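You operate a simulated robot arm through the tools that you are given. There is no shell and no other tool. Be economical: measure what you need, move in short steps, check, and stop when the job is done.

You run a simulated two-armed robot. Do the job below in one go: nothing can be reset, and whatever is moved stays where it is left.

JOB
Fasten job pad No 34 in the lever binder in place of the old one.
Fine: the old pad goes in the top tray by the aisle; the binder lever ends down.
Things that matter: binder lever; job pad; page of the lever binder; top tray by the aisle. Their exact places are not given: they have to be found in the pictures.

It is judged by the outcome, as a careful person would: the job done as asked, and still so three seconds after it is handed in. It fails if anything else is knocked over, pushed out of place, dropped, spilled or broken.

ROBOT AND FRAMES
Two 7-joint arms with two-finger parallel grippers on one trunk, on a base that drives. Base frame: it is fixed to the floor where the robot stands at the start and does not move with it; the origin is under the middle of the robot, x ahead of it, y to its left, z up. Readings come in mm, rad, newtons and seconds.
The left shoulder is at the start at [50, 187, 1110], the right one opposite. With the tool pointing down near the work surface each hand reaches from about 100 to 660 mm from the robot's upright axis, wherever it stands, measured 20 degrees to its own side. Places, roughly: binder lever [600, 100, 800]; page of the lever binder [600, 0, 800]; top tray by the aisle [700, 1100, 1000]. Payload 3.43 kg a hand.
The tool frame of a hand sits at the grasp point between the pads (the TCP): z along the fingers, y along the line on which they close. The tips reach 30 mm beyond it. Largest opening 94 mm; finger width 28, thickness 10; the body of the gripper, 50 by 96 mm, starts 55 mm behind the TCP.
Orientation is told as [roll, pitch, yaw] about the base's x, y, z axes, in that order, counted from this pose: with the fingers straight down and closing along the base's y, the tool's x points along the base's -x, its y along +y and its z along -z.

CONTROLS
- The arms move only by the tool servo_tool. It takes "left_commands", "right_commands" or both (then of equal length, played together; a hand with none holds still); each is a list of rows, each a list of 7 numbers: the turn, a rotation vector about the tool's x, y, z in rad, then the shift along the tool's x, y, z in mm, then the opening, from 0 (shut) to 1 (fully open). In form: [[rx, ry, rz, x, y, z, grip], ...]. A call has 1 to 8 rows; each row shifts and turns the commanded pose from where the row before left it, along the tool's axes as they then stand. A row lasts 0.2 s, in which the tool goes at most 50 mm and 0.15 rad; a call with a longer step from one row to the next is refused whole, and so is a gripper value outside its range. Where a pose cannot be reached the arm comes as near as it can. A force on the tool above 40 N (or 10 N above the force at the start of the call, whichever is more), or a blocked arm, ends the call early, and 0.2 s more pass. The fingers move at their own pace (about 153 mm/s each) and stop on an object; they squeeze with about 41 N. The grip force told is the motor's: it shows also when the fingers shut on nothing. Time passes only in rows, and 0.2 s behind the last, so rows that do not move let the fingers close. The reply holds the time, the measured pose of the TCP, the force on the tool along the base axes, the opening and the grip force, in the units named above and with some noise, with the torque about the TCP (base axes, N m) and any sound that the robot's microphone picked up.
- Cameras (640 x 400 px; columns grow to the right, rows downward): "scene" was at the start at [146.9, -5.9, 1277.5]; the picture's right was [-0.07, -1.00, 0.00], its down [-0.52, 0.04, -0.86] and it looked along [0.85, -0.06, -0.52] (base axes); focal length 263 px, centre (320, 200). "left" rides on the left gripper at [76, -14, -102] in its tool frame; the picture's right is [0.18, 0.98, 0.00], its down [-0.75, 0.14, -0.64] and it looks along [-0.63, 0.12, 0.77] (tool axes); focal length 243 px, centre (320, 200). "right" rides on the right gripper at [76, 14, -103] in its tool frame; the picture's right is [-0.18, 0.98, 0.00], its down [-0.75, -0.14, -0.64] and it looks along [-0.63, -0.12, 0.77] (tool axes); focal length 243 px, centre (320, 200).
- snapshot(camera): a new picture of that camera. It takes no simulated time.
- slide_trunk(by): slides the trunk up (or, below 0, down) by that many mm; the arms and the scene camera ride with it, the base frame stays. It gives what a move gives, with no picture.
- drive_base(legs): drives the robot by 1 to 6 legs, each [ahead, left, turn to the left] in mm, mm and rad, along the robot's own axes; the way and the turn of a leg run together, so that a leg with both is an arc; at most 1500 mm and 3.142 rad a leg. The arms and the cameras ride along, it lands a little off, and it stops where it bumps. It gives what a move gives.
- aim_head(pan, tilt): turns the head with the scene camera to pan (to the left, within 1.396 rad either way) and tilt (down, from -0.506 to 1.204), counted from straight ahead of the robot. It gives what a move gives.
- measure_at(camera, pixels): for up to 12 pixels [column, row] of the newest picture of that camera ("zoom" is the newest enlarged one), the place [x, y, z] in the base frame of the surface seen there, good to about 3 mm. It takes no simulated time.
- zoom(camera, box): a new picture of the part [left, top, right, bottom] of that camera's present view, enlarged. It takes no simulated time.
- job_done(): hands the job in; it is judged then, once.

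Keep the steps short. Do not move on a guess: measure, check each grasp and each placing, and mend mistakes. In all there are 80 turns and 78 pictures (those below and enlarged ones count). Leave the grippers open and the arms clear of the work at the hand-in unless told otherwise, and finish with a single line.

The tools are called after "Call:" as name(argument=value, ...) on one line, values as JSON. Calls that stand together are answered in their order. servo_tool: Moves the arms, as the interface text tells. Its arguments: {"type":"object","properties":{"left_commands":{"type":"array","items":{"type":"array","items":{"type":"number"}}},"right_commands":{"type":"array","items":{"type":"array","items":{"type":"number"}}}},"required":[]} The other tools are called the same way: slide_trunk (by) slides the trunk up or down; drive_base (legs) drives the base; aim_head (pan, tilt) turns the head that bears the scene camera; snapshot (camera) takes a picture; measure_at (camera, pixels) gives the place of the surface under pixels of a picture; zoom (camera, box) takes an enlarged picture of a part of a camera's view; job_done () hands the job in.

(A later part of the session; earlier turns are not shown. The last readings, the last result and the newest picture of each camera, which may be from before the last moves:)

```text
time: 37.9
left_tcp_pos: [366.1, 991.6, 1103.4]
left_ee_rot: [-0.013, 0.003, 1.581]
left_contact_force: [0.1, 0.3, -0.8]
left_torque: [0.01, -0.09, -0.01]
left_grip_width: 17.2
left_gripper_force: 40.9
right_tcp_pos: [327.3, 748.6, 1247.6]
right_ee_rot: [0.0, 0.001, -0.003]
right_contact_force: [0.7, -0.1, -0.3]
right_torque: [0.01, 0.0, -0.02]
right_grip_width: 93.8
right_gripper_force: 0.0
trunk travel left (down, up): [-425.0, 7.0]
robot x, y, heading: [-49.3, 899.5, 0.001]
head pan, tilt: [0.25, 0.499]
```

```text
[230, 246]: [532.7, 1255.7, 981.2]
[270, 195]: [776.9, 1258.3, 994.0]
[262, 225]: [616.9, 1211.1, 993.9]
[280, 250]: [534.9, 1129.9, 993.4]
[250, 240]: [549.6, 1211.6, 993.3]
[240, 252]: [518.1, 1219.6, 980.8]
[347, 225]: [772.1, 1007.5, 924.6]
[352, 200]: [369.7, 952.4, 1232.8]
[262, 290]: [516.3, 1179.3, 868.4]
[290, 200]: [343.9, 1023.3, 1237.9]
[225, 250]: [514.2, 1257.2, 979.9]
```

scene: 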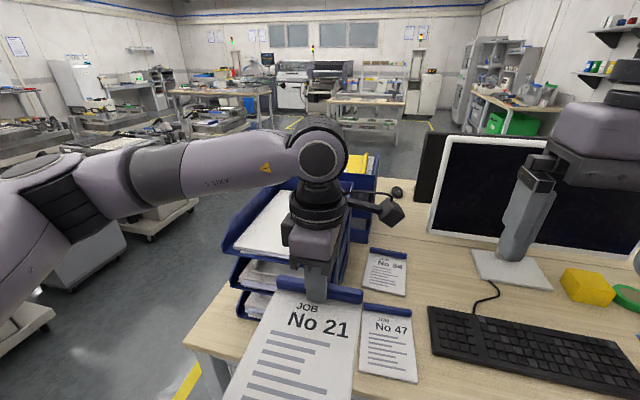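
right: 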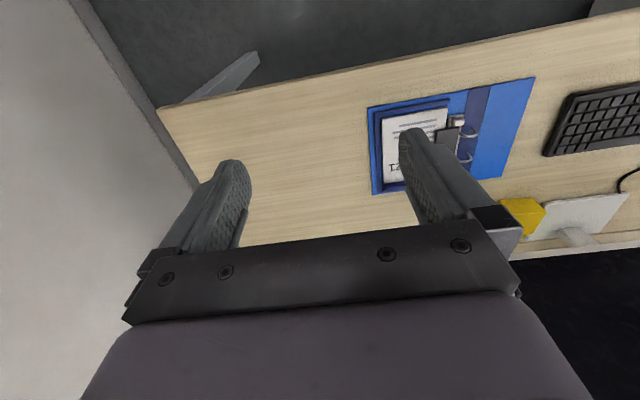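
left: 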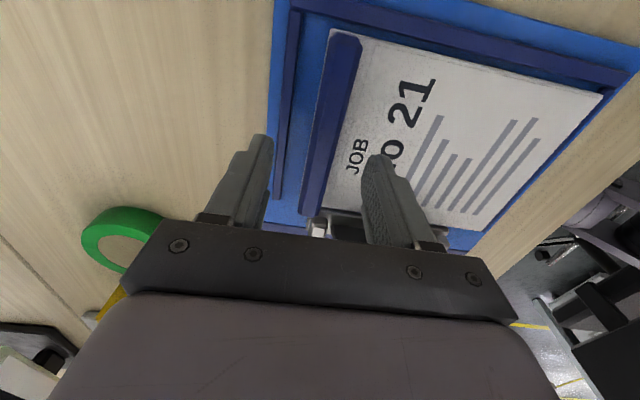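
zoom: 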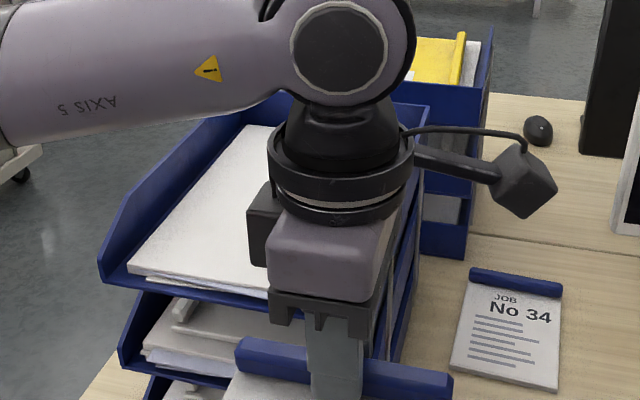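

Tray: open low front at x≈510, papers top z≈993, y 1003–1260. I'll drive forward 130 and left 70 so the pad can lie at x≈540–720, y≈1130.

Call:
drive_base(legs=[[0, 70, 0], [130, 0, 0]])

Call:
servo_tool(left_commands=[[0, 0, 0, -20, -35, 0, 0], [0, 0, 0, -20, -40, 0, 0], [0, 0, 0, -20, -40, 0, 0], [0, 0, 0, -8, -40, 0, 0]])

Call:
snapshot(camera="scene")

Call:
snapshot(camera="left")

```text
time: 40.1
left_tcp_pos: [496.8, 1061.9, 1103.6]
left_ee_rot: [-0.012, 0.002, 1.579]
left_contact_force: [0.4, 0.5, -1.2]
left_torque: [0.01, -0.07, 0.0]
left_grip_width: 17.3
left_gripper_force: 40.7
right_tcp_pos: [455.7, 817.7, 1247.1]
right_ee_rot: [0.002, 0.003, -0.003]
right_contact_force: [0.4, 0.2, 0.3]
right_torque: [-0.03, 0.05, 0.03]
right_grip_width: 93.9
right_gripper_force: 0.2
trunk travel left (down, up): [-425.0, 7.0]
robot x, y, heading: [81.6, 973.0, -0.003]
head pan, tilt: [0.25, 0.499]
```

```text
time: 41.1
left_tcp_pos: [650.4, 1130.6, 1105.6]
left_ee_rot: [-0.012, 0.004, 1.577]
left_contact_force: [-0.3, -0.2, -1.2]
left_torque: [0.01, -0.06, -0.03]
left_grip_width: 17.3
left_gripper_force: 40.8
right_tcp_pos: [455.3, 818.3, 1248.3]
right_ee_rot: [0.001, 0.002, -0.004]
right_contact_force: [-0.5, 0.1, -0.1]
right_torque: [-0.03, -0.02, 0.0]
right_grip_width: 93.9
right_gripper_force: 0.0
trunk travel left (down, up): [-425.0, 7.0]
robot x, y, heading: [80.5, 973.7, 0.002]
head pan, tilt: [0.25, 0.499]
```

```text
45 pictures are left
```

scene: 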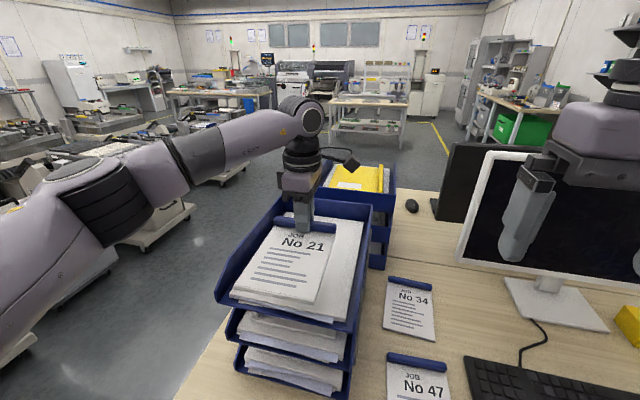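

```text
44 pictures are left
```

left: 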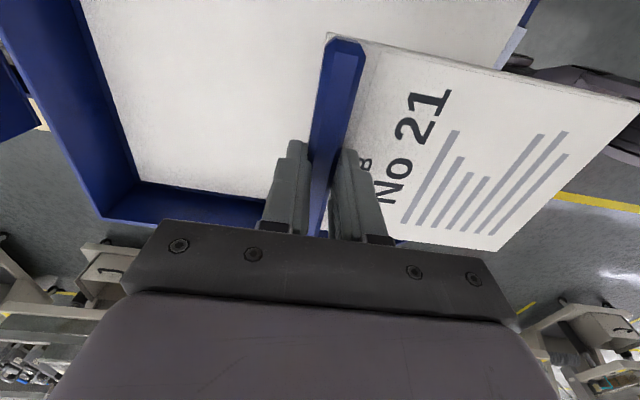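

Over the tray. Forward 60, then lower ~66 to just above the papers.

Call:
servo_tool(left_commands=[[0, 0, 0, 0, -30, 0, 0], [0, 0, 0, 0, -30, 0, 0], [0, 0, 0, 0, 0, 25, 0], [0, 0, 0, 0, 0, 25, 0], [0, 0, 0, 0, 0, 12, 0], [0, 0, 0, 0, 0, 0, 0]])

Call:
zoom(camera="scene", box=[200, 160, 400, 320])

Call:
snapshot(camera="left")

```text
time: 42.5
left_tcp_pos: [710.9, 1131.2, 1043.9]
left_ee_rot: [-0.013, 0.003, 1.579]
left_contact_force: [0.1, -0.8, -1.2]
left_torque: [0.02, -0.11, -0.01]
left_grip_width: 17.3
left_gripper_force: 40.8
right_tcp_pos: [454.6, 818.2, 1247.3]
right_ee_rot: [0.001, 0.0, -0.005]
right_contact_force: [-0.2, -0.7, 0.8]
right_torque: [-0.01, -0.01, -0.01]
right_grip_width: 94.1
right_gripper_force: 0.1
trunk travel left (down, up): [-425.0, 7.0]
robot x, y, heading: [80.4, 972.4, -0.001]
head pan, tilt: [0.25, 0.499]
```

```text
2.50 times, centred on (300, 240) of scene
```

zoom: 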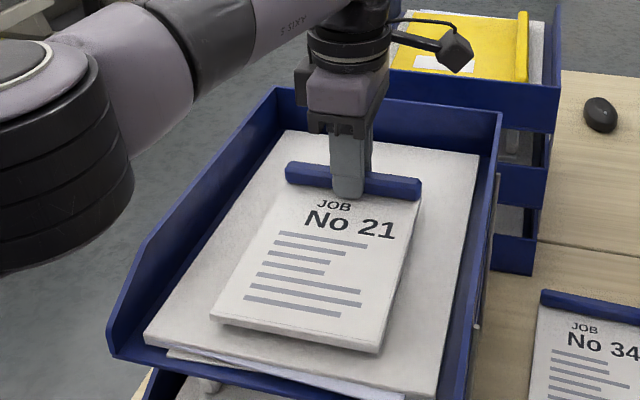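

```text
42 pictures are left
```

left: 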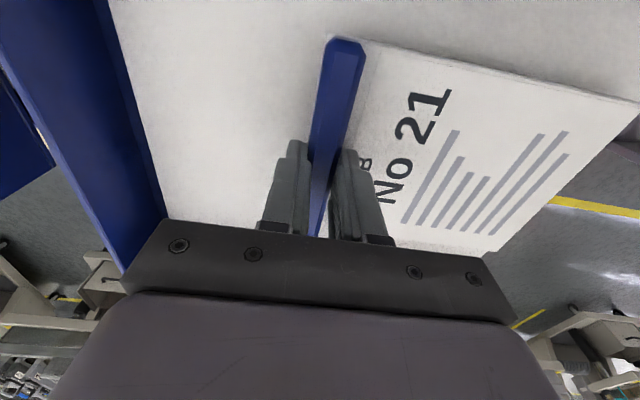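

Pad hovers within the tray. Lower in 3 mm steps, watching the force.

Call:
servo_tool(left_commands=[[0, 0, 0, 0, 0, 4, 0], [0, 0, 0, 0, 0, 2, 0], [0, 0, 0, 0, 0, 2, 0], [0, 0, 0, 0, 0, 0, 0]])

```text
time: 43.5
left_tcp_pos: [710.4, 1133.2, 1036.4]
left_ee_rot: [-0.01, 0.002, 1.58]
left_contact_force: [-0.3, -0.5, -1.1]
left_torque: [-0.03, -0.07, -0.01]
left_grip_width: 17.5
left_gripper_force: 41.3
right_tcp_pos: [454.5, 818.4, 1248.6]
right_ee_rot: [0.0, 0.001, -0.003]
right_contact_force: [0.7, -0.9, 0.2]
right_torque: [0.02, -0.02, -0.01]
right_grip_width: 93.9
right_gripper_force: 0.0
trunk travel left (down, up): [-425.0, 7.0]
robot x, y, heading: [81.7, 971.2, -0.0]
head pan, tilt: [0.25, 0.499]
```

Call:
servo_tool(left_commands=[[0, 0, 0, 0, 0, 2, 0], [0, 0, 0, 0, 0, 1, 0], [0, 0, 0, 0, 0, 1, 0], [0, 0, 0, 0, 0, 0, 0]])

Call:
zoom(camera="scene", box=[240, 180, 360, 290])

```text
time: 44.5
left_tcp_pos: [711.0, 1133.1, 1032.7]
left_ee_rot: [-0.014, 0.0, 1.58]
left_contact_force: [1.3, 0.6, 2.2]
left_torque: [-0.19, 0.38, 0.01]
left_grip_width: 17.2
left_gripper_force: 40.7
right_tcp_pos: [454.9, 817.0, 1247.0]
right_ee_rot: [0.001, 0.001, -0.004]
right_contact_force: [0.3, 0.5, 1.2]
right_torque: [0.0, -0.01, -0.04]
right_grip_width: 94.0
right_gripper_force: 0.0
trunk travel left (down, up): [-425.0, 7.0]
robot x, y, heading: [81.3, 973.2, -0.004]
head pan, tilt: [0.25, 0.499]
```

```text
3.64 times, centred on (300, 235) of scene
```

zoom: 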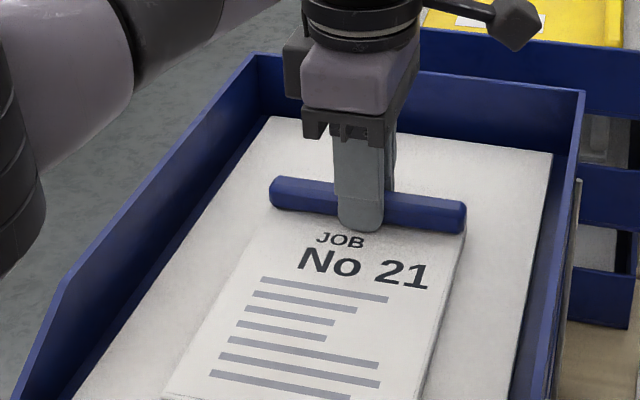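

Contact felt (upward force, torque): the pad rests on the papers. Release and rise.

Call:
servo_tool(left_commands=[[0, 0, 0, 0, 0, 0, 0.4], [0, 0, 0, 0, 0, 0, 0.5], [0, 0, 0, 0, 0, -20, 0.5], [0, 0, 0, 0, 0, -40, 0.5], [0, 0, 0, 0, 0, -40, 0.6], [0, 0, 0, 0, 40, 0, 0.6], [0, 0, 0, 0, 40, 0, 0.6], [0, 0, 0, 0, 40, 0, 0.6]])

Call:
aim_head(pan=-0.1, tilt=0.6)

Call:
snapshot(camera="scene")

```text
time: 46.3
left_tcp_pos: [696.4, 1117.3, 1149.1]
left_ee_rot: [-0.013, 0.002, 1.579]
left_contact_force: [0.5, 0.5, 0.0]
left_torque: [-0.01, 0.01, -0.01]
left_grip_width: 56.3
left_gripper_force: 0.1
left hand out of reach, approached as far as the arm can: row 5, 6, 7, 8
right_tcp_pos: [454.5, 817.0, 1247.7]
right_ee_rot: [0.0, -0.001, -0.003]
right_contact_force: [-0.4, -0.5, 0.4]
right_torque: [0.01, 0.0, 0.0]
right_grip_width: 93.8
right_gripper_force: 0.0
trunk travel left (down, up): [-425.0, 7.0]
robot x, y, heading: [84.6, 973.9, -0.001]
head pan, tilt: [0.25, 0.499]
```

```text
time: 47.1
left_tcp_pos: [695.8, 1118.2, 1147.6]
left_ee_rot: [-0.01, 0.003, 1.579]
left_contact_force: [-0.1, 0.0, -0.4]
left_torque: [-0.02, 0.0, 0.02]
left_grip_width: 56.2
left_gripper_force: 0.0
right_tcp_pos: [454.0, 818.0, 1247.5]
right_ee_rot: [-0.001, 0.0, -0.002]
right_contact_force: [-0.3, 0.2, 0.2]
right_torque: [-0.01, 0.0, 0.02]
right_grip_width: 93.9
right_gripper_force: 0.1
trunk travel left (down, up): [-425.0, 7.0]
robot x, y, heading: [83.5, 970.5, -0.002]
head pan, tilt: [-0.099, 0.6]
```

```text
40 pictures are left
```

scene: 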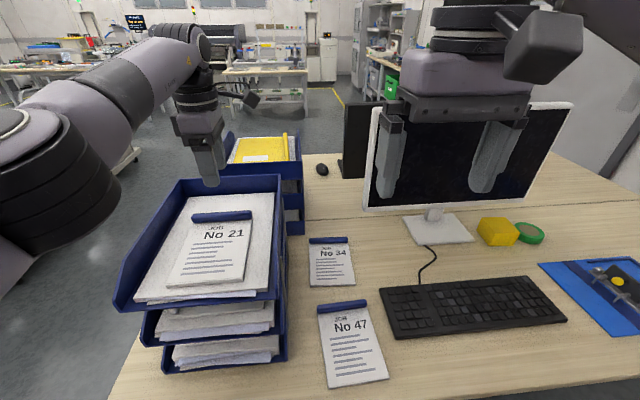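

Old pad rests well in the tray. Measure pad No 34 and its bar.

Call:
zoom(camera="scene", box=[280, 220, 400, 300])

Call:
measure_at(camera="zoom", pixels=[[160, 112], [260, 105], [355, 100], [155, 330], [385, 315], [250, 200], [260, 92], [260, 120], [80, 200], [450, 200]])

Call:
measure_at(camera="scene", pixels=[[320, 310], [365, 302], [332, 388], [386, 378], [285, 365], [360, 212], [343, 200], [365, 190], [380, 290], [300, 240]])

```text
5.00 times, centred on (340, 260) of scene
```

zoom: 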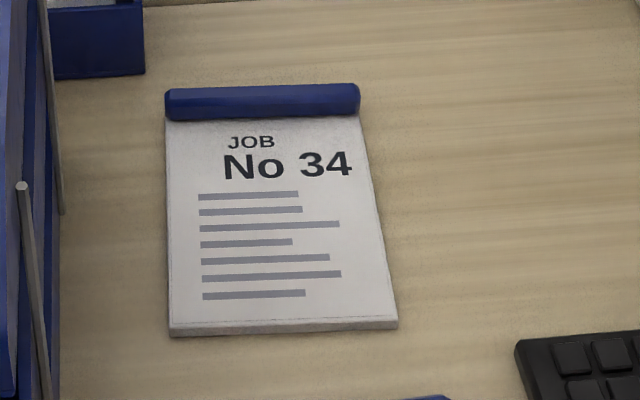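

```text
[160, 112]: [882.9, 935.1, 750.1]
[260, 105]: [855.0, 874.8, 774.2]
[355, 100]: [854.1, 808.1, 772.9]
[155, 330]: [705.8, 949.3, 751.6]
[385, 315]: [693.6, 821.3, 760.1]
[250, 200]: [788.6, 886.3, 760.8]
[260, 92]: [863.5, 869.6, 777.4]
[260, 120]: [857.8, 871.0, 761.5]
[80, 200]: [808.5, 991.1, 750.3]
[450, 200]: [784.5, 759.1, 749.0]
```

```text
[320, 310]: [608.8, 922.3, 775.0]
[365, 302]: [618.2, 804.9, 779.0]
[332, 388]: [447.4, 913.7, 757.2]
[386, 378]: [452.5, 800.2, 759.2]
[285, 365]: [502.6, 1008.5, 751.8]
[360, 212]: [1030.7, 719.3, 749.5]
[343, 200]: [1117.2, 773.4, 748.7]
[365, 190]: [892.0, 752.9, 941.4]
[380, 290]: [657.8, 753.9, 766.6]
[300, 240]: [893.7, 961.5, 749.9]
```

No 34: bar at x≈863, y 805–935 — too far for the arm from here with the robot facing ahead, and No 47 lies just in front. Turning the robot right brings the left shoulder forward. First pull the left hand in.

Call:
servo_tool(left_commands=[[0, 0, 0, 20, 40, 0, 0.6], [0, 0, 0, 20, 40, 0, 0.6], [0, 0, 0, 20, 40, 0, 0.6], [0, 0, 0, 20, 40, 0, 0.6], [0, 0, 0, 0, 40, 0, 0.6]])

```text
time: 48.3
left_tcp_pos: [672.5, 1042.0, 1168.5]
left_ee_rot: [-0.011, 0.002, 1.58]
left_contact_force: [-0.3, 0.8, 0.3]
left_torque: [0.0, -0.02, 0.0]
left_grip_width: 56.4
left_gripper_force: 0.2
left hand out of reach, approached as far as the arm can: row 1, 2, 3, 4, 5
right_tcp_pos: [454.8, 818.1, 1248.0]
right_ee_rot: [0.0, 0.0, -0.003]
right_contact_force: [-0.3, 0.5, 1.1]
right_torque: [0.0, -0.02, 0.02]
right_grip_width: 93.8
right_gripper_force: 0.0
trunk travel left (down, up): [-425.0, 7.0]
robot x, y, heading: [79.3, 969.1, -0.006]
head pan, tilt: [-0.099, 0.6]
```

The arm is near a joint limit at this height; go down 45 mm (still above the tray walls) while pulling back.

Call:
servo_tool(left_commands=[[0, 0, 0, 0, 0, 25, 0.6], [0, 0, 0, 0, 0, 25, 0.6], [0, 0, 0, 0, 30, 0, 0.6], [0, 0, 0, 0, 40, 0, 0.6]])

```text
time: 49.3
left_tcp_pos: [679.7, 1033.3, 1124.2]
left_ee_rot: [-0.011, 0.003, 1.58]
left_contact_force: [-0.1, 0.7, -0.9]
left_torque: [0.05, -0.02, 0.0]
left_grip_width: 56.6
left_gripper_force: 0.1
left hand out of reach, approached as far as the arm can: row 1, 2, 3, 4
right_tcp_pos: [455.6, 817.5, 1246.9]
right_ee_rot: [0.0, -0.002, -0.005]
right_contact_force: [-0.1, 0.4, 0.5]
right_torque: [-0.02, -0.01, -0.01]
right_grip_width: 94.0
right_gripper_force: 0.0
trunk travel left (down, up): [-425.0, 7.0]
robot x, y, heading: [79.4, 970.8, -0.003]
head pan, tilt: [-0.099, 0.6]
```

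Call:
aim_head(pan=0.5, tilt=0.3)

Call:
snapshot(camera="scene")

```text
time: 50.3
left_tcp_pos: [679.6, 1033.0, 1123.8]
left_ee_rot: [-0.01, 0.0, 1.579]
left_contact_force: [-0.5, -0.3, -0.4]
left_torque: [0.02, 0.0, 0.0]
left_grip_width: 56.5
left_gripper_force: 0.0
right_tcp_pos: [454.3, 818.2, 1248.1]
right_ee_rot: [0.0, 0.001, -0.002]
right_contact_force: [0.4, 0.3, -0.4]
right_torque: [-0.02, 0.0, -0.01]
right_grip_width: 94.0
right_gripper_force: 0.0
trunk travel left (down, up): [-425.0, 7.0]
robot x, y, heading: [78.1, 971.1, -0.005]
head pan, tilt: [0.499, 0.3]
```

```text
38 pictures are left
```

scene: 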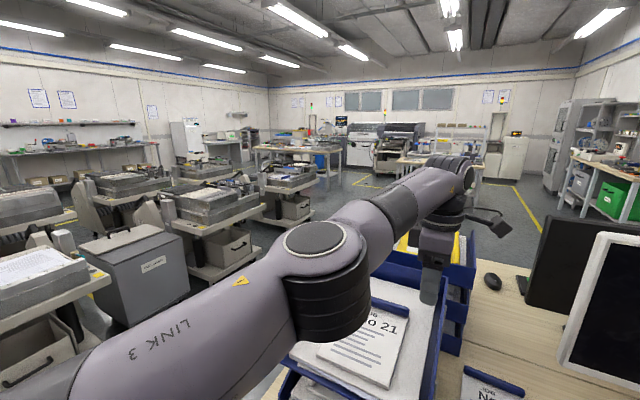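

Call:
servo_tool(left_commands=[[0, 0, 0, 0, 0, 0, 0.6]])

```text
time: 50.7
left_tcp_pos: [678.7, 1034.4, 1125.1]
left_ee_rot: [-0.01, 0.002, 1.581]
left_contact_force: [0.5, 0.1, 0.0]
left_torque: [0.01, 0.02, 0.01]
left_grip_width: 56.2
left_gripper_force: 0.0
right_tcp_pos: [454.2, 818.3, 1246.3]
right_ee_rot: [0.0, 0.0, -0.004]
right_contact_force: [-0.5, -0.2, 0.2]
right_torque: [-0.01, 0.0, 0.02]
right_grip_width: 94.0
right_gripper_force: 0.1
trunk travel left (down, up): [-425.0, 7.0]
robot x, y, heading: [81.0, 968.8, -0.001]
head pan, tilt: [0.499, 0.3]
```

Arm is stretched straight. Try small inward steps with slight rotation to break the straight pose.

Call:
servo_tool(left_commands=[[0, 0, 0.15, -1, 5, 0, 0.6], [0, 0, 0.15, -1, 5, 5, 0.6], [0, 0, 0.15, -2, 8, 5, 0.6], [0, 0, 0.15, -3, 10, 5, 0.6], [0, 0, 0.15, -5, 12, 5, 0.6], [0, 0, 0.15, -7, 12, 5, 0.6]])

```text
time: 52.1
left_tcp_pos: [644.0, 1070.9, 1098.3]
left_ee_rot: [-0.008, -0.009, 0.677]
left_contact_force: [0.2, 0.5, -0.9]
left_torque: [0.01, 0.0, 0.01]
left_grip_width: 56.3
left_gripper_force: 0.0
left hand out of reach, approached as far as the arm can: row 1
right_tcp_pos: [453.8, 817.7, 1247.8]
right_ee_rot: [0.0, -0.001, -0.002]
right_contact_force: [-0.3, 0.1, 0.3]
right_torque: [0.02, -0.01, 0.02]
right_grip_width: 93.8
right_gripper_force: 0.1
trunk travel left (down, up): [-425.0, 7.0]
robot x, y, heading: [79.7, 970.5, -0.001]
head pan, tilt: [0.499, 0.3]
```

It bends again. Pull back 160 mm, then restore the yaw.

Call:
servo_tool(left_commands=[[0, 0, 0, 31, 25, 0, 0.6], [0, 0, 0, 31, 25, 0, 0.6], [0, 0, 0, 31, 25, 0, 0.6], [0, 0, 0, 31, 25, 0, 0.6], [0, 0, -0.15, 20, 16, 0, 0.6], [0, 0, -0.15, 0, 0, 0, 0.6], [0, 0, -0.15, 0, 0, 0, 0.6], [0, 0, -0.15, 0, 0, 0, 0.6]])

Call:
drive_base(legs=[[-80, 0, 0], [0, -150, 0], [0, 0, -1.0]])

Call:
aim_head(pan=1.0, tilt=0.7)

Call:
snapshot(camera="scene")

```text
time: 53.9
left_tcp_pos: [459.0, 1071.5, 1097.8]
left_ee_rot: [-0.012, -0.002, 1.281]
left_contact_force: [0.3, 0.3, -0.6]
left_torque: [0.04, -0.01, -0.01]
left_grip_width: 56.5
left_gripper_force: 0.1
right_tcp_pos: [454.6, 817.7, 1246.7]
right_ee_rot: [0.001, 0.001, -0.003]
right_contact_force: [0.4, 0.6, -0.6]
right_torque: [0.03, 0.01, 0.02]
right_grip_width: 93.8
right_gripper_force: 0.1
trunk travel left (down, up): [-425.0, 7.0]
robot x, y, heading: [81.0, 968.3, -0.004]
head pan, tilt: [0.499, 0.3]
```

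```text
time: 59.1
left_tcp_pos: [290.8, 555.9, 1096.5]
left_ee_rot: [-0.014, -0.002, 0.28]
left_contact_force: [-0.2, 0.4, -0.2]
left_torque: [0.02, -0.01, 0.03]
left_grip_width: 56.4
left_gripper_force: 0.0
right_tcp_pos: [74.1, 423.6, 1248.5]
right_ee_rot: [-0.001, -0.001, -1.001]
right_contact_force: [-0.7, 0.1, 0.5]
right_torque: [0.02, 0.01, 0.03]
right_grip_width: 94.0
right_gripper_force: 0.1
trunk travel left (down, up): [-425.0, 7.0]
robot x, y, heading: [4.4, 820.0, -1.001]
head pan, tilt: [0.499, 0.3]
```

```text
time: 60.0
left_tcp_pos: [288.9, 556.6, 1095.5]
left_ee_rot: [-0.013, -0.002, 0.279]
left_contact_force: [-0.3, 0.1, -0.4]
left_torque: [0.0, 0.01, 0.01]
left_grip_width: 56.5
left_gripper_force: 0.2
right_tcp_pos: [74.2, 422.9, 1247.5]
right_ee_rot: [0.002, -0.001, -1.003]
right_contact_force: [1.0, -0.6, -0.8]
right_torque: [0.02, 0.0, 0.01]
right_grip_width: 94.2
right_gripper_force: 0.1
trunk travel left (down, up): [-425.0, 7.0]
robot x, y, heading: [-2.2, 818.6, -1.001]
head pan, tilt: [1.0, 0.7]
```

```text
37 pictures are left
```

scene: 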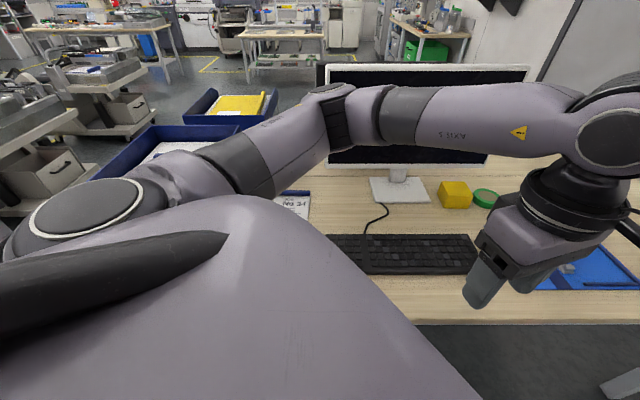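

Drive so the left shoulder comes to about (330, 770): base shift (+142, −108).

Call:
drive_base(legs=[[168, 61, 0]])

Call:
servo_tool(left_commands=[[0, 0, -0.15, 0, 0, 0, 0.6], [0, 0, -0.15, 0, 0, 0, 0.6], [0, 0, -0.15, 0, 0, 0, 0.6], [0, 0, -0.15, 0, 0, 0, 0.6], [0, 0, -0.15, 0, 0, 0, 0.6], [0, 0, -0.15, 0, 0, 0, 0.6], [0, 0, -0.15, 0, 0, 0, 0.6], [0, 0, -0.15, 0, 0, 0, 0.6]])

```text
time: 61.5
left_tcp_pos: [433.7, 446.8, 1096.2]
left_ee_rot: [-0.01, -0.002, 0.278]
left_contact_force: [-0.2, -0.1, 0.2]
left_torque: [-0.01, -0.01, 0.0]
left_grip_width: 56.7
left_gripper_force: 0.0
right_tcp_pos: [215.9, 313.3, 1246.8]
right_ee_rot: [0.0, -0.001, -1.004]
right_contact_force: [0.4, -1.0, -0.7]
right_torque: [-0.01, 0.03, -0.02]
right_grip_width: 94.1
right_gripper_force: 0.0
trunk travel left (down, up): [-425.0, 7.0]
robot x, y, heading: [143.5, 710.0, -1.003]
head pan, tilt: [1.0, 0.7]
```

```text
time: 63.3
left_tcp_pos: [432.6, 447.3, 1096.5]
left_ee_rot: [-0.008, 0.011, 1.482]
left_contact_force: [0.1, 0.3, -0.7]
left_torque: [0.03, 0.04, -0.01]
left_grip_width: 56.2
left_gripper_force: 0.1
right_tcp_pos: [215.9, 314.5, 1249.0]
right_ee_rot: [0.0, 0.0, -1.001]
right_contact_force: [-0.9, -0.6, -0.5]
right_torque: [-0.02, -0.01, -0.01]
right_grip_width: 94.0
right_gripper_force: 0.1
trunk travel left (down, up): [-425.0, 7.0]
robot x, y, heading: [143.2, 707.8, -1.002]
head pan, tilt: [1.0, 0.7]
```

Base in place. Now move the left hand toward No 34, still high.

Call:
servo_tool(left_commands=[[0, 0, -0.09, -30, -20, 0, 0.6], [0, 0, 0, -40, -25, 0, 0.6], [0, 0, 0, -40, -25, 0, 0.6], [0, 0, 0, -40, -25, 0, 0.6], [0, 0, 0, -40, -25, 0, 0.6], [0, 0, 0, -40, -25, 0, 0.6], [0, 0, 0, -40, -25, 0, 0.6], [0, 0, 0, -40, -25, 0, 0.6]])

Call:
servo_tool(left_commands=[[0, 0, 0, -30, -30, 0, 0.6], [0, 0, 0, -30, -30, 0, 0.6], [0, 0, 0, -30, -30, 0, 0.6], [0, 0, 0, -30, -30, 0, 0.6]])

Call:
snapshot(camera="scene")

```text
time: 65.1
left_tcp_pos: [628.7, 754.6, 1097.0]
left_ee_rot: [-0.006, 0.012, 1.566]
left_contact_force: [0.0, 0.8, -0.6]
left_torque: [0.0, 0.01, 0.01]
left_grip_width: 56.4
left_gripper_force: 0.0
right_tcp_pos: [215.2, 314.0, 1247.3]
right_ee_rot: [0.0, -0.001, -1.005]
right_contact_force: [-1.0, 0.5, -0.8]
right_torque: [0.01, 0.02, 0.03]
right_grip_width: 93.8
right_gripper_force: 0.0
trunk travel left (down, up): [-425.0, 7.0]
robot x, y, heading: [144.5, 713.5, -1.002]
head pan, tilt: [1.0, 0.7]
```

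```text
time: 66.1
left_tcp_pos: [751.4, 875.5, 1093.8]
left_ee_rot: [-0.004, 0.01, 1.57]
left_contact_force: [-0.9, 0.0, 0.9]
left_torque: [-0.02, -0.05, -0.02]
left_grip_width: 56.4
left_gripper_force: 0.1
right_tcp_pos: [216.1, 313.9, 1248.4]
right_ee_rot: [0.0, -0.001, -1.004]
right_contact_force: [-0.5, -0.9, -0.6]
right_torque: [0.02, 0.0, 0.02]
right_grip_width: 94.2
right_gripper_force: 0.0
trunk travel left (down, up): [-425.0, 7.0]
robot x, y, heading: [143.2, 711.4, -1.003]
head pan, tilt: [1.0, 0.7]
```

```text
36 pictures are left
```

scene: 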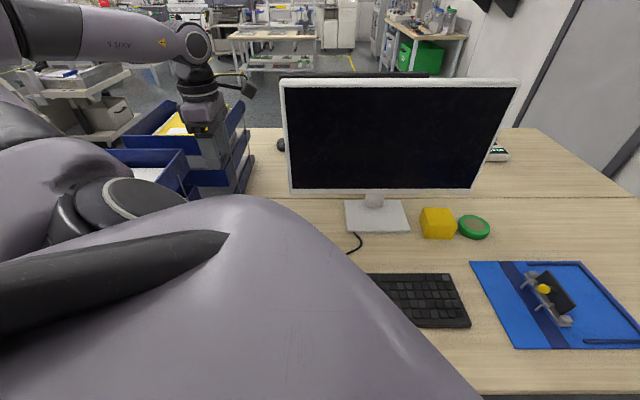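

Call:
aim_head(pan=1.39, tilt=0.5)

Call:
snapshot(camera="scene")

Call:
snapshot(camera="left")

```text
time: 67.0
left_tcp_pos: [750.0, 873.8, 1093.7]
left_ee_rot: [-0.006, 0.01, 1.569]
left_contact_force: [-1.1, 0.2, 1.1]
left_torque: [0.0, 0.02, -0.02]
left_grip_width: 56.2
left_gripper_force: 0.0
right_tcp_pos: [216.0, 313.0, 1248.5]
right_ee_rot: [0.0, 0.0, -1.006]
right_contact_force: [0.3, -0.2, -0.3]
right_torque: [0.0, 0.01, 0.02]
right_grip_width: 93.9
right_gripper_force: 0.0
trunk travel left (down, up): [-425.0, 7.0]
robot x, y, heading: [143.8, 711.1, -1.001]
head pan, tilt: [1.389, 0.499]
```

```text
35 pictures are left
```

scene: 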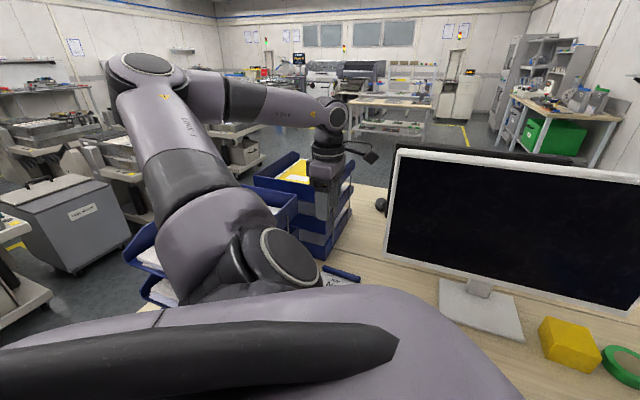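

```text
34 pictures are left
```

left: 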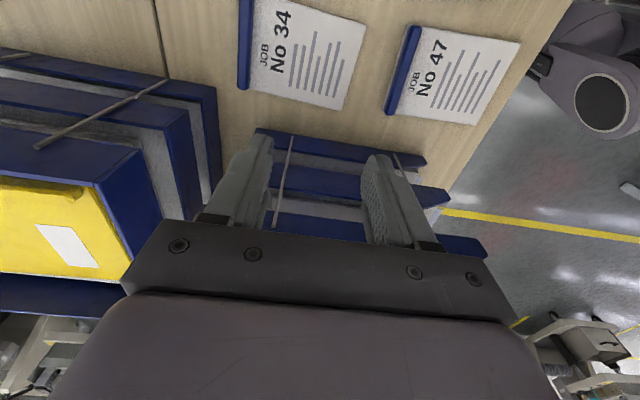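

Call:
measure_at(camera="scene", pixels=[[145, 65], [180, 140], [200, 200], [275, 250], [250, 95], [210, 90], [130, 100], [255, 190], [290, 215], [350, 195]])

Call:
measure_at(camera="left", pixels=[[246, 15], [242, 50], [244, 85], [250, 88], [348, 105], [365, 35], [205, 95], [225, 150], [255, 135], [150, 75]])

```text
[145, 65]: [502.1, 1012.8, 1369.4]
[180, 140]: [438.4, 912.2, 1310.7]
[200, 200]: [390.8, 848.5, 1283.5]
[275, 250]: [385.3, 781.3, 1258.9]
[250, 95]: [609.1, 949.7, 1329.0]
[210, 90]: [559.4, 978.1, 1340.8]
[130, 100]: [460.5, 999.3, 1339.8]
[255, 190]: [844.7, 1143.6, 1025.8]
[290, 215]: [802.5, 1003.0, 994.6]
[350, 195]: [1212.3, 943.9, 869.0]
```

```text
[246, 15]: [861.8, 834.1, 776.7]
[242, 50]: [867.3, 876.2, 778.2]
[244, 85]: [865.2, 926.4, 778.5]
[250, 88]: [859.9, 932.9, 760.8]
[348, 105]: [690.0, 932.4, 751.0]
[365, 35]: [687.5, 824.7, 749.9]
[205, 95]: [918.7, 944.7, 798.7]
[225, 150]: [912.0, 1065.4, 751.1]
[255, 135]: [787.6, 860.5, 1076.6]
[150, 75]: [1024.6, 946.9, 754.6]
```

Call:
measure_at(camera="scene", pixels=[[393, 160], [387, 248], [396, 153], [343, 190], [350, 220], [330, 235], [300, 200], [430, 150]])

Call:
servo_tool(left_commands=[[0, 0, 0, 2, -30, 0, 0.6], [0, 0, 0, 2, -30, 0, 0.6], [0, 0, 0, 2, -30, 0, 0.6], [0, 0, 0, 0, -23, 0, 0.6]])

Call:
snapshot(camera="scene")

```text
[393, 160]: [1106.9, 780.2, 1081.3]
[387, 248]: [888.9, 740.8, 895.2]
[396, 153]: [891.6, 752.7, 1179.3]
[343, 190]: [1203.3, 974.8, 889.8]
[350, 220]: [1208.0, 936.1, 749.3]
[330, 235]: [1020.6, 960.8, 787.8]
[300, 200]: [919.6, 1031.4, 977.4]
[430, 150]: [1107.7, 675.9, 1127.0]
```

```text
time: 68.0
left_tcp_pos: [863.7, 869.5, 1093.5]
left_ee_rot: [-0.005, 0.011, 1.568]
left_contact_force: [-0.2, -0.2, -0.3]
left_torque: [0.02, 0.03, 0.01]
left_grip_width: 56.3
left_gripper_force: 0.0
right_tcp_pos: [217.3, 313.4, 1246.9]
right_ee_rot: [0.001, -0.002, -1.002]
right_contact_force: [-0.5, -0.6, 1.0]
right_torque: [0.0, -0.01, -0.01]
right_grip_width: 94.0
right_gripper_force: 0.1
trunk travel left (down, up): [-425.0, 7.0]
robot x, y, heading: [143.6, 706.9, -1.003]
head pan, tilt: [1.389, 0.499]
```

```text
33 pictures are left
```

scene: 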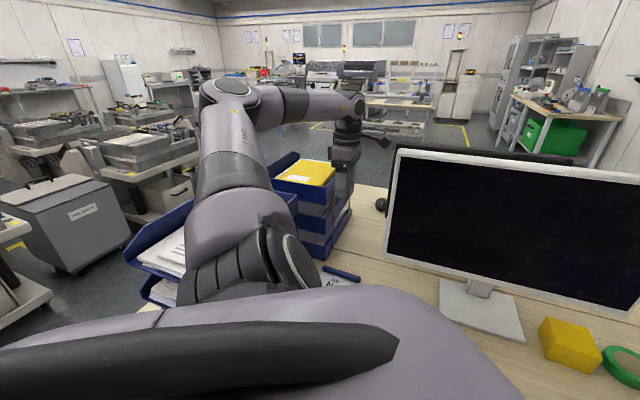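

Reached above the bar. Lower the trunk 120 mm and check clearance.

Call:
slide_trunk(by=-120)

Call:
snapshot(camera="scene")

Call:
snapshot(camera="left")

```text
time: 69.5
left_tcp_pos: [863.5, 870.0, 973.0]
left_ee_rot: [-0.006, 0.008, 1.569]
left_contact_force: [-0.6, -0.3, 0.1]
left_torque: [-0.04, -0.03, -0.03]
left_grip_width: 56.5
left_gripper_force: 0.1
right_tcp_pos: [216.9, 313.2, 1127.0]
right_ee_rot: [0.0, 0.001, -1.005]
right_contact_force: [-0.2, -0.3, -1.1]
right_torque: [-0.01, 0.03, -0.02]
right_grip_width: 94.0
right_gripper_force: 0.0
trunk travel left (down, up): [-305.0, 127.0]
robot x, y, heading: [142.7, 706.4, -1.006]
head pan, tilt: [1.389, 0.499]
```

```text
32 pictures are left
```

scene: 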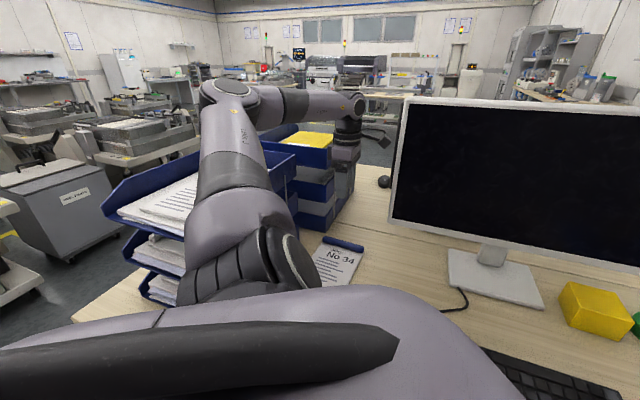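

```text
31 pictures are left
```

left: 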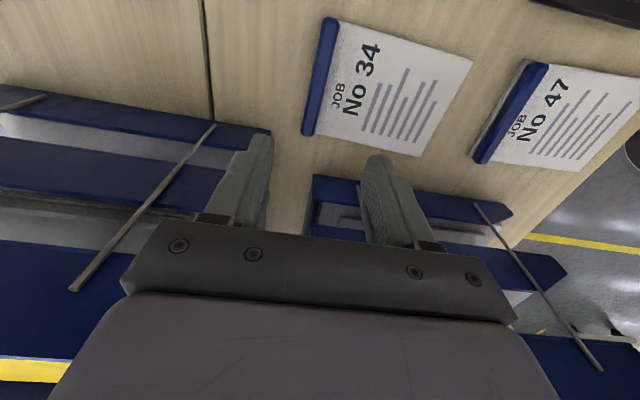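

Call:
measure_at(camera="scene", pixels=[[228, 85], [235, 130], [205, 110], [285, 95], [255, 200], [200, 200], [285, 150], [330, 150]])

Call:
measure_at(camera="left", pixels=[[328, 30], [318, 75], [308, 120], [418, 150], [470, 60], [325, 80], [265, 130], [322, 180]])

```text
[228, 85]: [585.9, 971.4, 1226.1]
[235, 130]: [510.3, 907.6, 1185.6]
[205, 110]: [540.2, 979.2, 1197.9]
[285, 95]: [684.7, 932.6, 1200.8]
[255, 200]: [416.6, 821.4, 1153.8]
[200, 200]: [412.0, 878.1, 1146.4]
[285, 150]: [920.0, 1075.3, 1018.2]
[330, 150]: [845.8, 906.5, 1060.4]
```

```text
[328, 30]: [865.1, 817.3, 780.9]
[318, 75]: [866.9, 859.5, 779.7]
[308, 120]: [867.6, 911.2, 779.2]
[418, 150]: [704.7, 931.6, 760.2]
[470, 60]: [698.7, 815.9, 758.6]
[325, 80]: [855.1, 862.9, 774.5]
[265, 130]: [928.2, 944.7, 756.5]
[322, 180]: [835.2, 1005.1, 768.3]
```

Elbow is safe if I lower with the arm itself (it straightens inward). Lower 120 first.

Call:
servo_tool(left_commands=[[0, 0, 0, 0, -1, 30, 0.6], [0, 0, 0, 0, -1, 30, 0.6], [0, 0, 0, 0, 0, 30, 0.6], [0, 0, 0, 0, 0, 30, 0.6]])

Call:
snapshot(camera="left")

Call:
snapshot(camera="scene")

```text
time: 70.5
left_tcp_pos: [865.2, 867.6, 852.9]
left_ee_rot: [-0.007, 0.01, 1.569]
left_contact_force: [0.1, -0.5, 0.6]
left_torque: [0.02, -0.02, 0.02]
left_grip_width: 56.5
left_gripper_force: 0.1
right_tcp_pos: [216.2, 313.3, 1126.7]
right_ee_rot: [0.001, -0.001, -1.003]
right_contact_force: [-0.5, 0.5, 0.3]
right_torque: [0.06, 0.01, 0.03]
right_grip_width: 94.1
right_gripper_force: 0.1
trunk travel left (down, up): [-305.0, 127.0]
robot x, y, heading: [148.6, 709.2, -1.005]
head pan, tilt: [1.389, 0.499]
```

```text
30 pictures are left
```

left: 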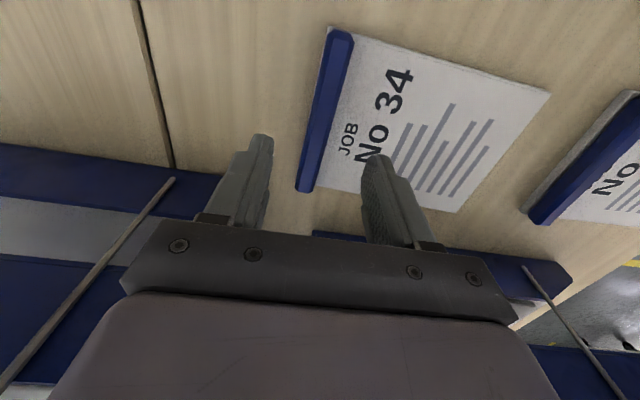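

```text
29 pictures are left
```

scene: 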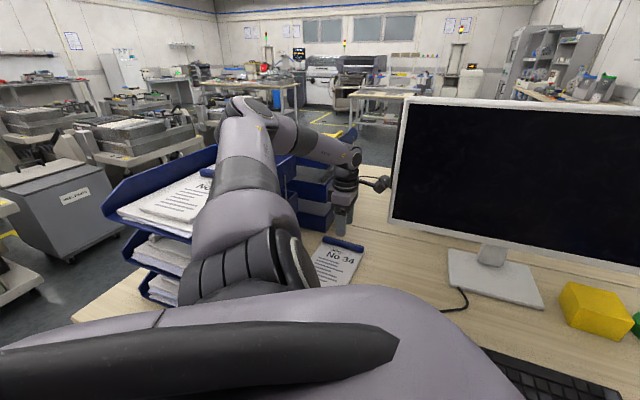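

Call:
measure_at(camera="scene", pixels=[[245, 103], [260, 130], [240, 150], [223, 130], [300, 145]])

Call:
measure_at(camera="left", pixels=[[338, 60], [325, 110], [312, 165], [332, 110], [318, 110]])

```text
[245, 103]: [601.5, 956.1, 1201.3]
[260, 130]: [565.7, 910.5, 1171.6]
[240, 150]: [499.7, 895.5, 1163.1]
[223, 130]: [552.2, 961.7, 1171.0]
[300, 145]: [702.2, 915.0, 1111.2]
```

```text
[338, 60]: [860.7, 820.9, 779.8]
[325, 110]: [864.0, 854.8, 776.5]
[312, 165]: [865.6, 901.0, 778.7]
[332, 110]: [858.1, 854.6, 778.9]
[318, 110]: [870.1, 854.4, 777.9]
```

Elbow bottom ≈1080, above the tray. Bar centred at x≈864. Lower 60 and grip.

Call:
servo_tool(left_commands=[[0, 0, 0, 0, 1, 25, 0.6], [0, 0, 0, 0, 0, 22, 0.6], [0, 0, 0, 0, 0, 13, 0.6], [0, 0, 0, 0, 0, 0, 0], [0, 0, 0, 0, 0, 0, 0], [0, 0, 0, 0, 0, 0, 0]])

Call:
snapshot(camera="left")

```text
time: 71.9
left_tcp_pos: [865.5, 865.3, 793.9]
left_ee_rot: [-0.006, 0.011, 1.568]
left_contact_force: [-0.3, -0.4, 0.1]
left_torque: [0.02, -0.06, 0.03]
left_grip_width: 17.3
left_gripper_force: 41.0
right_tcp_pos: [217.8, 314.1, 1127.2]
right_ee_rot: [0.0, -0.002, -1.003]
right_contact_force: [0.1, 0.0, -0.9]
right_torque: [0.02, 0.02, 0.0]
right_grip_width: 94.2
right_gripper_force: 0.0
trunk travel left (down, up): [-305.0, 127.0]
robot x, y, heading: [143.1, 713.4, -1.002]
head pan, tilt: [1.389, 0.499]
```

```text
28 pictures are left
```

left: 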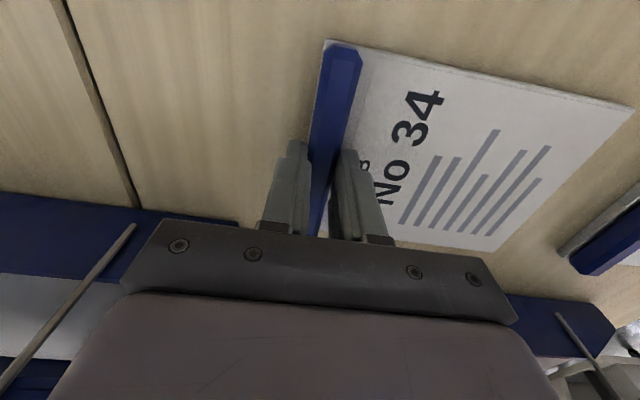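

Grip good (17.3 mm). Lift straight with the trunk.

Call:
slide_trunk(by=120)

Call:
servo_tool(left_commands=[[0, 0, 0, 0, 0, -25, 0], [0, 0, 0, 0, 0, -30, 0], [0, 0, 0, 0, 0, -30, 0], [0, 0, 0, 0, 0, -30, 0], [0, 0, 0, 0, 0, -30, 0]])

Call:
snapshot(camera="scene")

```text
time: 73.4
left_tcp_pos: [864.2, 866.5, 914.5]
left_ee_rot: [-0.006, 0.01, 1.57]
left_contact_force: [-0.7, 0.2, -0.9]
left_torque: [0.0, -0.05, 0.01]
left_grip_width: 17.0
left_gripper_force: 41.1
right_tcp_pos: [215.7, 313.7, 1246.7]
right_ee_rot: [0.0, -0.001, -1.007]
right_contact_force: [0.3, -0.3, 0.3]
right_torque: [-0.01, 0.01, -0.01]
right_grip_width: 94.1
right_gripper_force: 0.0
trunk travel left (down, up): [-425.0, 7.0]
robot x, y, heading: [146.4, 712.4, -1.004]
head pan, tilt: [1.389, 0.499]
```

```text
time: 74.6
left_tcp_pos: [863.1, 868.7, 1059.1]
left_ee_rot: [-0.005, 0.011, 1.569]
left_contact_force: [-0.1, 0.1, -0.7]
left_torque: [0.01, -0.07, 0.0]
left_grip_width: 17.6
left_gripper_force: 41.3
right_tcp_pos: [214.9, 313.0, 1247.6]
right_ee_rot: [0.0, -0.001, -1.005]
right_contact_force: [-1.0, 0.6, 0.5]
right_torque: [-0.03, -0.04, -0.02]
right_grip_width: 94.0
right_gripper_force: 0.1
trunk travel left (down, up): [-425.0, 7.0]
robot x, y, heading: [142.8, 711.8, -1.008]
head pan, tilt: [1.389, 0.499]
```

```text
27 pictures are left
```

scene: 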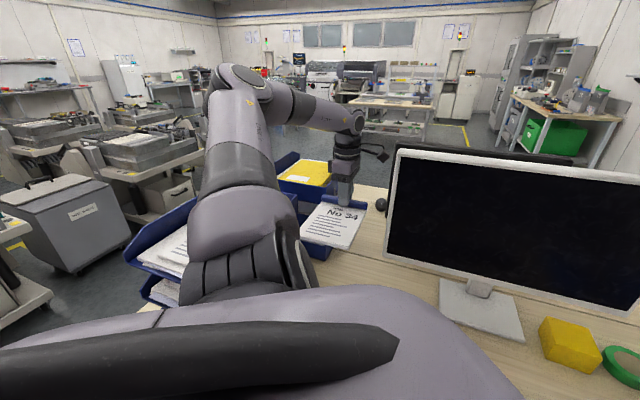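

No 34 is held flat. Bring it back over the desk toward the robot's front, high up.

Call:
servo_tool(left_commands=[[0, 0, 0, 0, 30, 0, 0], [0, 0, 0, 0, 30, 0, 0], [0, 0, 0, 10, 30, 0, 0], [0, 0, 0, 20, 30, 0, 0], [0, 0, 0, 35, 20, 0, 0], [0, 0, 0, 40, 20, 0, 0], [0, 0, 0, 40, 20, 0, 0], [0, 0, 0, 40, 20, 0, 0]])

Call:
servo_tool(left_commands=[[0, 0, 0, 40, 15, 0, 0], [0, 0, 0, 40, 15, 0, 0], [0, 0, 0, 40, 15, 0, 0], [0, 0, 0, 40, 15, 0, 0]])

Call:
drive_base(legs=[[-80, -125, 0]])

Call:
aim_head(pan=0.6, tilt=0.6)

Call:
snapshot(camera="scene")

```text
time: 76.4
left_tcp_pos: [665.1, 682.7, 1059.4]
left_ee_rot: [-0.005, 0.011, 1.569]
left_contact_force: [0.7, -1.1, -1.4]
left_torque: [0.03, -0.06, 0.02]
left_grip_width: 17.1
left_gripper_force: 40.6
right_tcp_pos: [215.9, 312.9, 1247.2]
right_ee_rot: [-0.001, 0.002, -1.006]
right_contact_force: [0.4, 0.4, -0.3]
right_torque: [-0.04, 0.01, -0.02]
right_grip_width: 94.2
right_gripper_force: 0.0
trunk travel left (down, up): [-425.0, 7.0]
robot x, y, heading: [142.4, 709.0, -1.002]
head pan, tilt: [1.389, 0.499]
```

```text
time: 77.4
left_tcp_pos: [602.9, 522.2, 1059.1]
left_ee_rot: [-0.005, 0.011, 1.568]
left_contact_force: [0.3, -0.7, -0.9]
left_torque: [-0.01, -0.09, 0.02]
left_grip_width: 17.1
left_gripper_force: 40.7
right_tcp_pos: [216.5, 313.5, 1246.8]
right_ee_rot: [0.001, 0.001, -1.006]
right_contact_force: [-0.1, 0.2, -0.1]
right_torque: [0.06, 0.0, 0.0]
right_grip_width: 93.8
right_gripper_force: 0.0
trunk travel left (down, up): [-425.0, 7.0]
robot x, y, heading: [141.0, 711.2, -0.998]
head pan, tilt: [1.389, 0.499]
```

```text
time: 79.1
left_tcp_pos: [453.9, 524.0, 1060.6]
left_ee_rot: [-0.005, 0.011, 1.568]
left_contact_force: [-0.5, 0.1, -1.3]
left_torque: [0.03, -0.12, 0.01]
left_grip_width: 17.1
left_gripper_force: 40.6
right_tcp_pos: [66.4, 314.0, 1247.7]
right_ee_rot: [0.001, -0.001, -1.005]
right_contact_force: [0.1, 0.0, 0.7]
right_torque: [0.02, 0.0, 0.0]
right_grip_width: 94.0
right_gripper_force: 0.1
trunk travel left (down, up): [-425.0, 7.0]
robot x, y, heading: [-5.3, 710.1, -1.004]
head pan, tilt: [1.389, 0.499]
```

```text
time: 80.2
left_tcp_pos: [455.0, 523.3, 1060.1]
left_ee_rot: [-0.006, 0.01, 1.57]
left_contact_force: [0.2, 0.4, -1.6]
left_torque: [-0.03, -0.07, 0.02]
left_grip_width: 17.2
left_gripper_force: 40.9
right_tcp_pos: [68.5, 314.0, 1246.6]
right_ee_rot: [0.0, 0.0, -1.003]
right_contact_force: [0.2, 0.3, -0.5]
right_torque: [0.02, 0.01, -0.02]
right_grip_width: 94.1
right_gripper_force: 0.1
trunk travel left (down, up): [-425.0, 7.0]
robot x, y, heading: [-6.4, 708.1, -1.004]
head pan, tilt: [0.6, 0.6]
```

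```text
26 pictures are left
```

scene: 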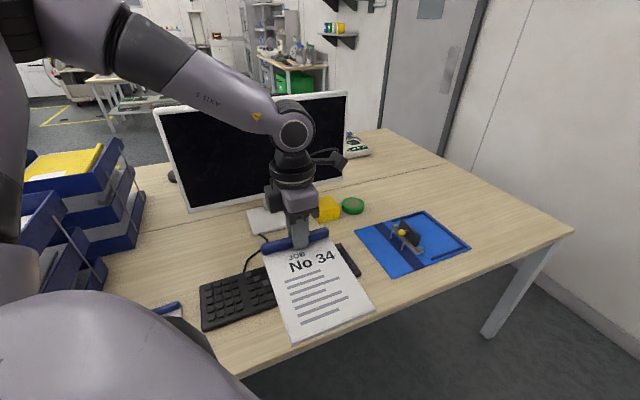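

Clear. Drive right (−y) 600 with the same heading, then turn back to face the desk.

Call:
drive_base(legs=[[506, -323, 0], [0, 0, 1.004], [0, -100, 0]])

Call:
aim_head(pan=0.1, tilt=0.7)

Call:
snapshot(camera="scene")

```text
time: 87.4
left_tcp_pos: [394.5, 302.3, 1060.3]
left_ee_rot: [-0.006, 0.009, 2.578]
left_contact_force: [0.9, -0.2, -0.9]
left_torque: [0.08, -0.06, 0.01]
left_grip_width: 17.4
left_gripper_force: 41.0
right_tcp_pos: [366.1, -137.8, 1247.1]
right_ee_rot: [0.003, -0.002, 0.005]
right_contact_force: [0.2, 0.0, 1.2]
right_torque: [0.03, 0.01, -0.03]
right_grip_width: 94.1
right_gripper_force: 0.1
trunk travel left (down, up): [-425.0, 7.0]
robot x, y, heading: [-8.9, 11.7, 0.006]
head pan, tilt: [0.6, 0.6]
```

```text
time: 88.3
left_tcp_pos: [394.6, 302.0, 1061.0]
left_ee_rot: [-0.006, 0.01, 2.578]
left_contact_force: [0.3, 0.6, -1.5]
left_torque: [0.06, -0.04, 0.02]
left_grip_width: 17.5
left_gripper_force: 41.0
right_tcp_pos: [365.5, -136.5, 1247.1]
right_ee_rot: [0.0, 0.0, 0.005]
right_contact_force: [0.1, 0.7, 0.6]
right_torque: [-0.03, 0.01, -0.01]
right_grip_width: 94.2
right_gripper_force: 0.0
trunk travel left (down, up): [-425.0, 7.0]
robot x, y, heading: [-4.8, 11.9, 0.005]
head pan, tilt: [0.099, 0.7]
```

```text
25 pictures are left
```

scene: 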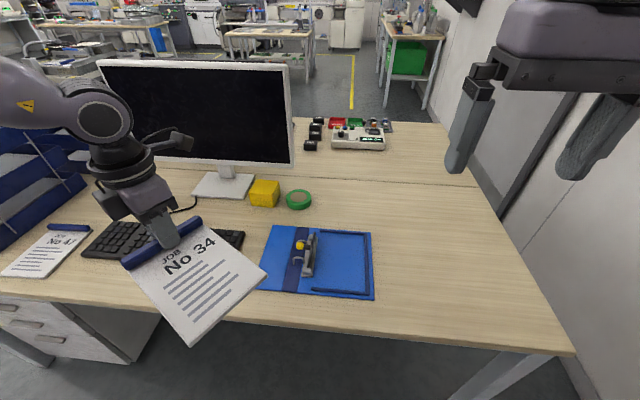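

Call:
servo_tool(left_commands=[[0, 0, 0.15, 0, 0, 0, 0], [0, 0, 0.15, 0, 0, 0, 0], [0, 0, 0.15, 0, 0, 0, 0], [0, 0, 0.15, 0, 0, 0, 0], [0, 0, 0.15, 0, 0, 0, 0], [0, 0, 0.15, 0, 0, 0, 0], [0, 0, 0.108, 0, 0, 0, 0]])

Call:
zoom(camera="scene", box=[250, 215, 390, 310])

Call:
measure_at(camera="zoom", pixels=[[420, 75], [520, 82], [535, 110], [540, 220], [545, 330], [520, 352], [300, 338], [420, 345], [300, 150], [262, 270], [310, 80], [225, 130]])

```text
time: 89.9
left_tcp_pos: [395.1, 304.1, 1060.1]
left_ee_rot: [-0.012, 0.001, 1.567]
left_contact_force: [0.4, 1.0, -2.1]
left_torque: [0.02, -0.09, -0.01]
left_grip_width: 17.1
left_gripper_force: 40.5
right_tcp_pos: [366.4, -137.2, 1247.9]
right_ee_rot: [0.0, 0.002, 0.006]
right_contact_force: [0.2, 0.0, -0.7]
right_torque: [0.0, 0.01, 0.03]
right_grip_width: 93.8
right_gripper_force: 0.1
trunk travel left (down, up): [-425.0, 7.0]
robot x, y, heading: [-3.2, 13.1, 0.006]
head pan, tilt: [0.099, 0.7]
```

```text
4.21 times, centred on (320, 262) of scene
```

zoom: 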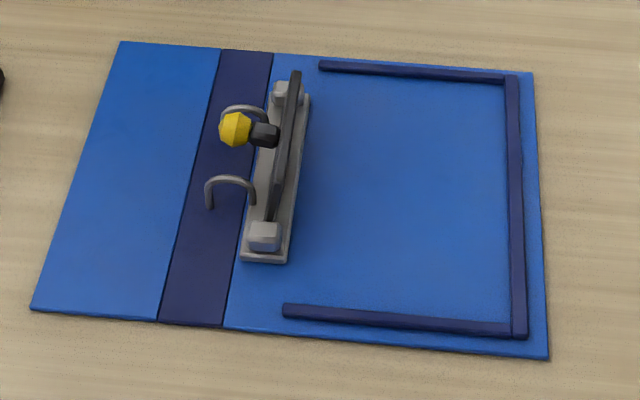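

```text
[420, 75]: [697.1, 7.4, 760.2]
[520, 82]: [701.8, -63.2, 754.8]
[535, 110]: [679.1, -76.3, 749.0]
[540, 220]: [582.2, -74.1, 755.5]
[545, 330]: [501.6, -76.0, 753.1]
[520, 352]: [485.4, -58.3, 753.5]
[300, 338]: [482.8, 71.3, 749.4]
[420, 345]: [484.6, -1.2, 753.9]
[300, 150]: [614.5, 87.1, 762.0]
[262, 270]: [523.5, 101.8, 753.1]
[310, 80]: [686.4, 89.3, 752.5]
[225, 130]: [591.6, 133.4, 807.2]
```

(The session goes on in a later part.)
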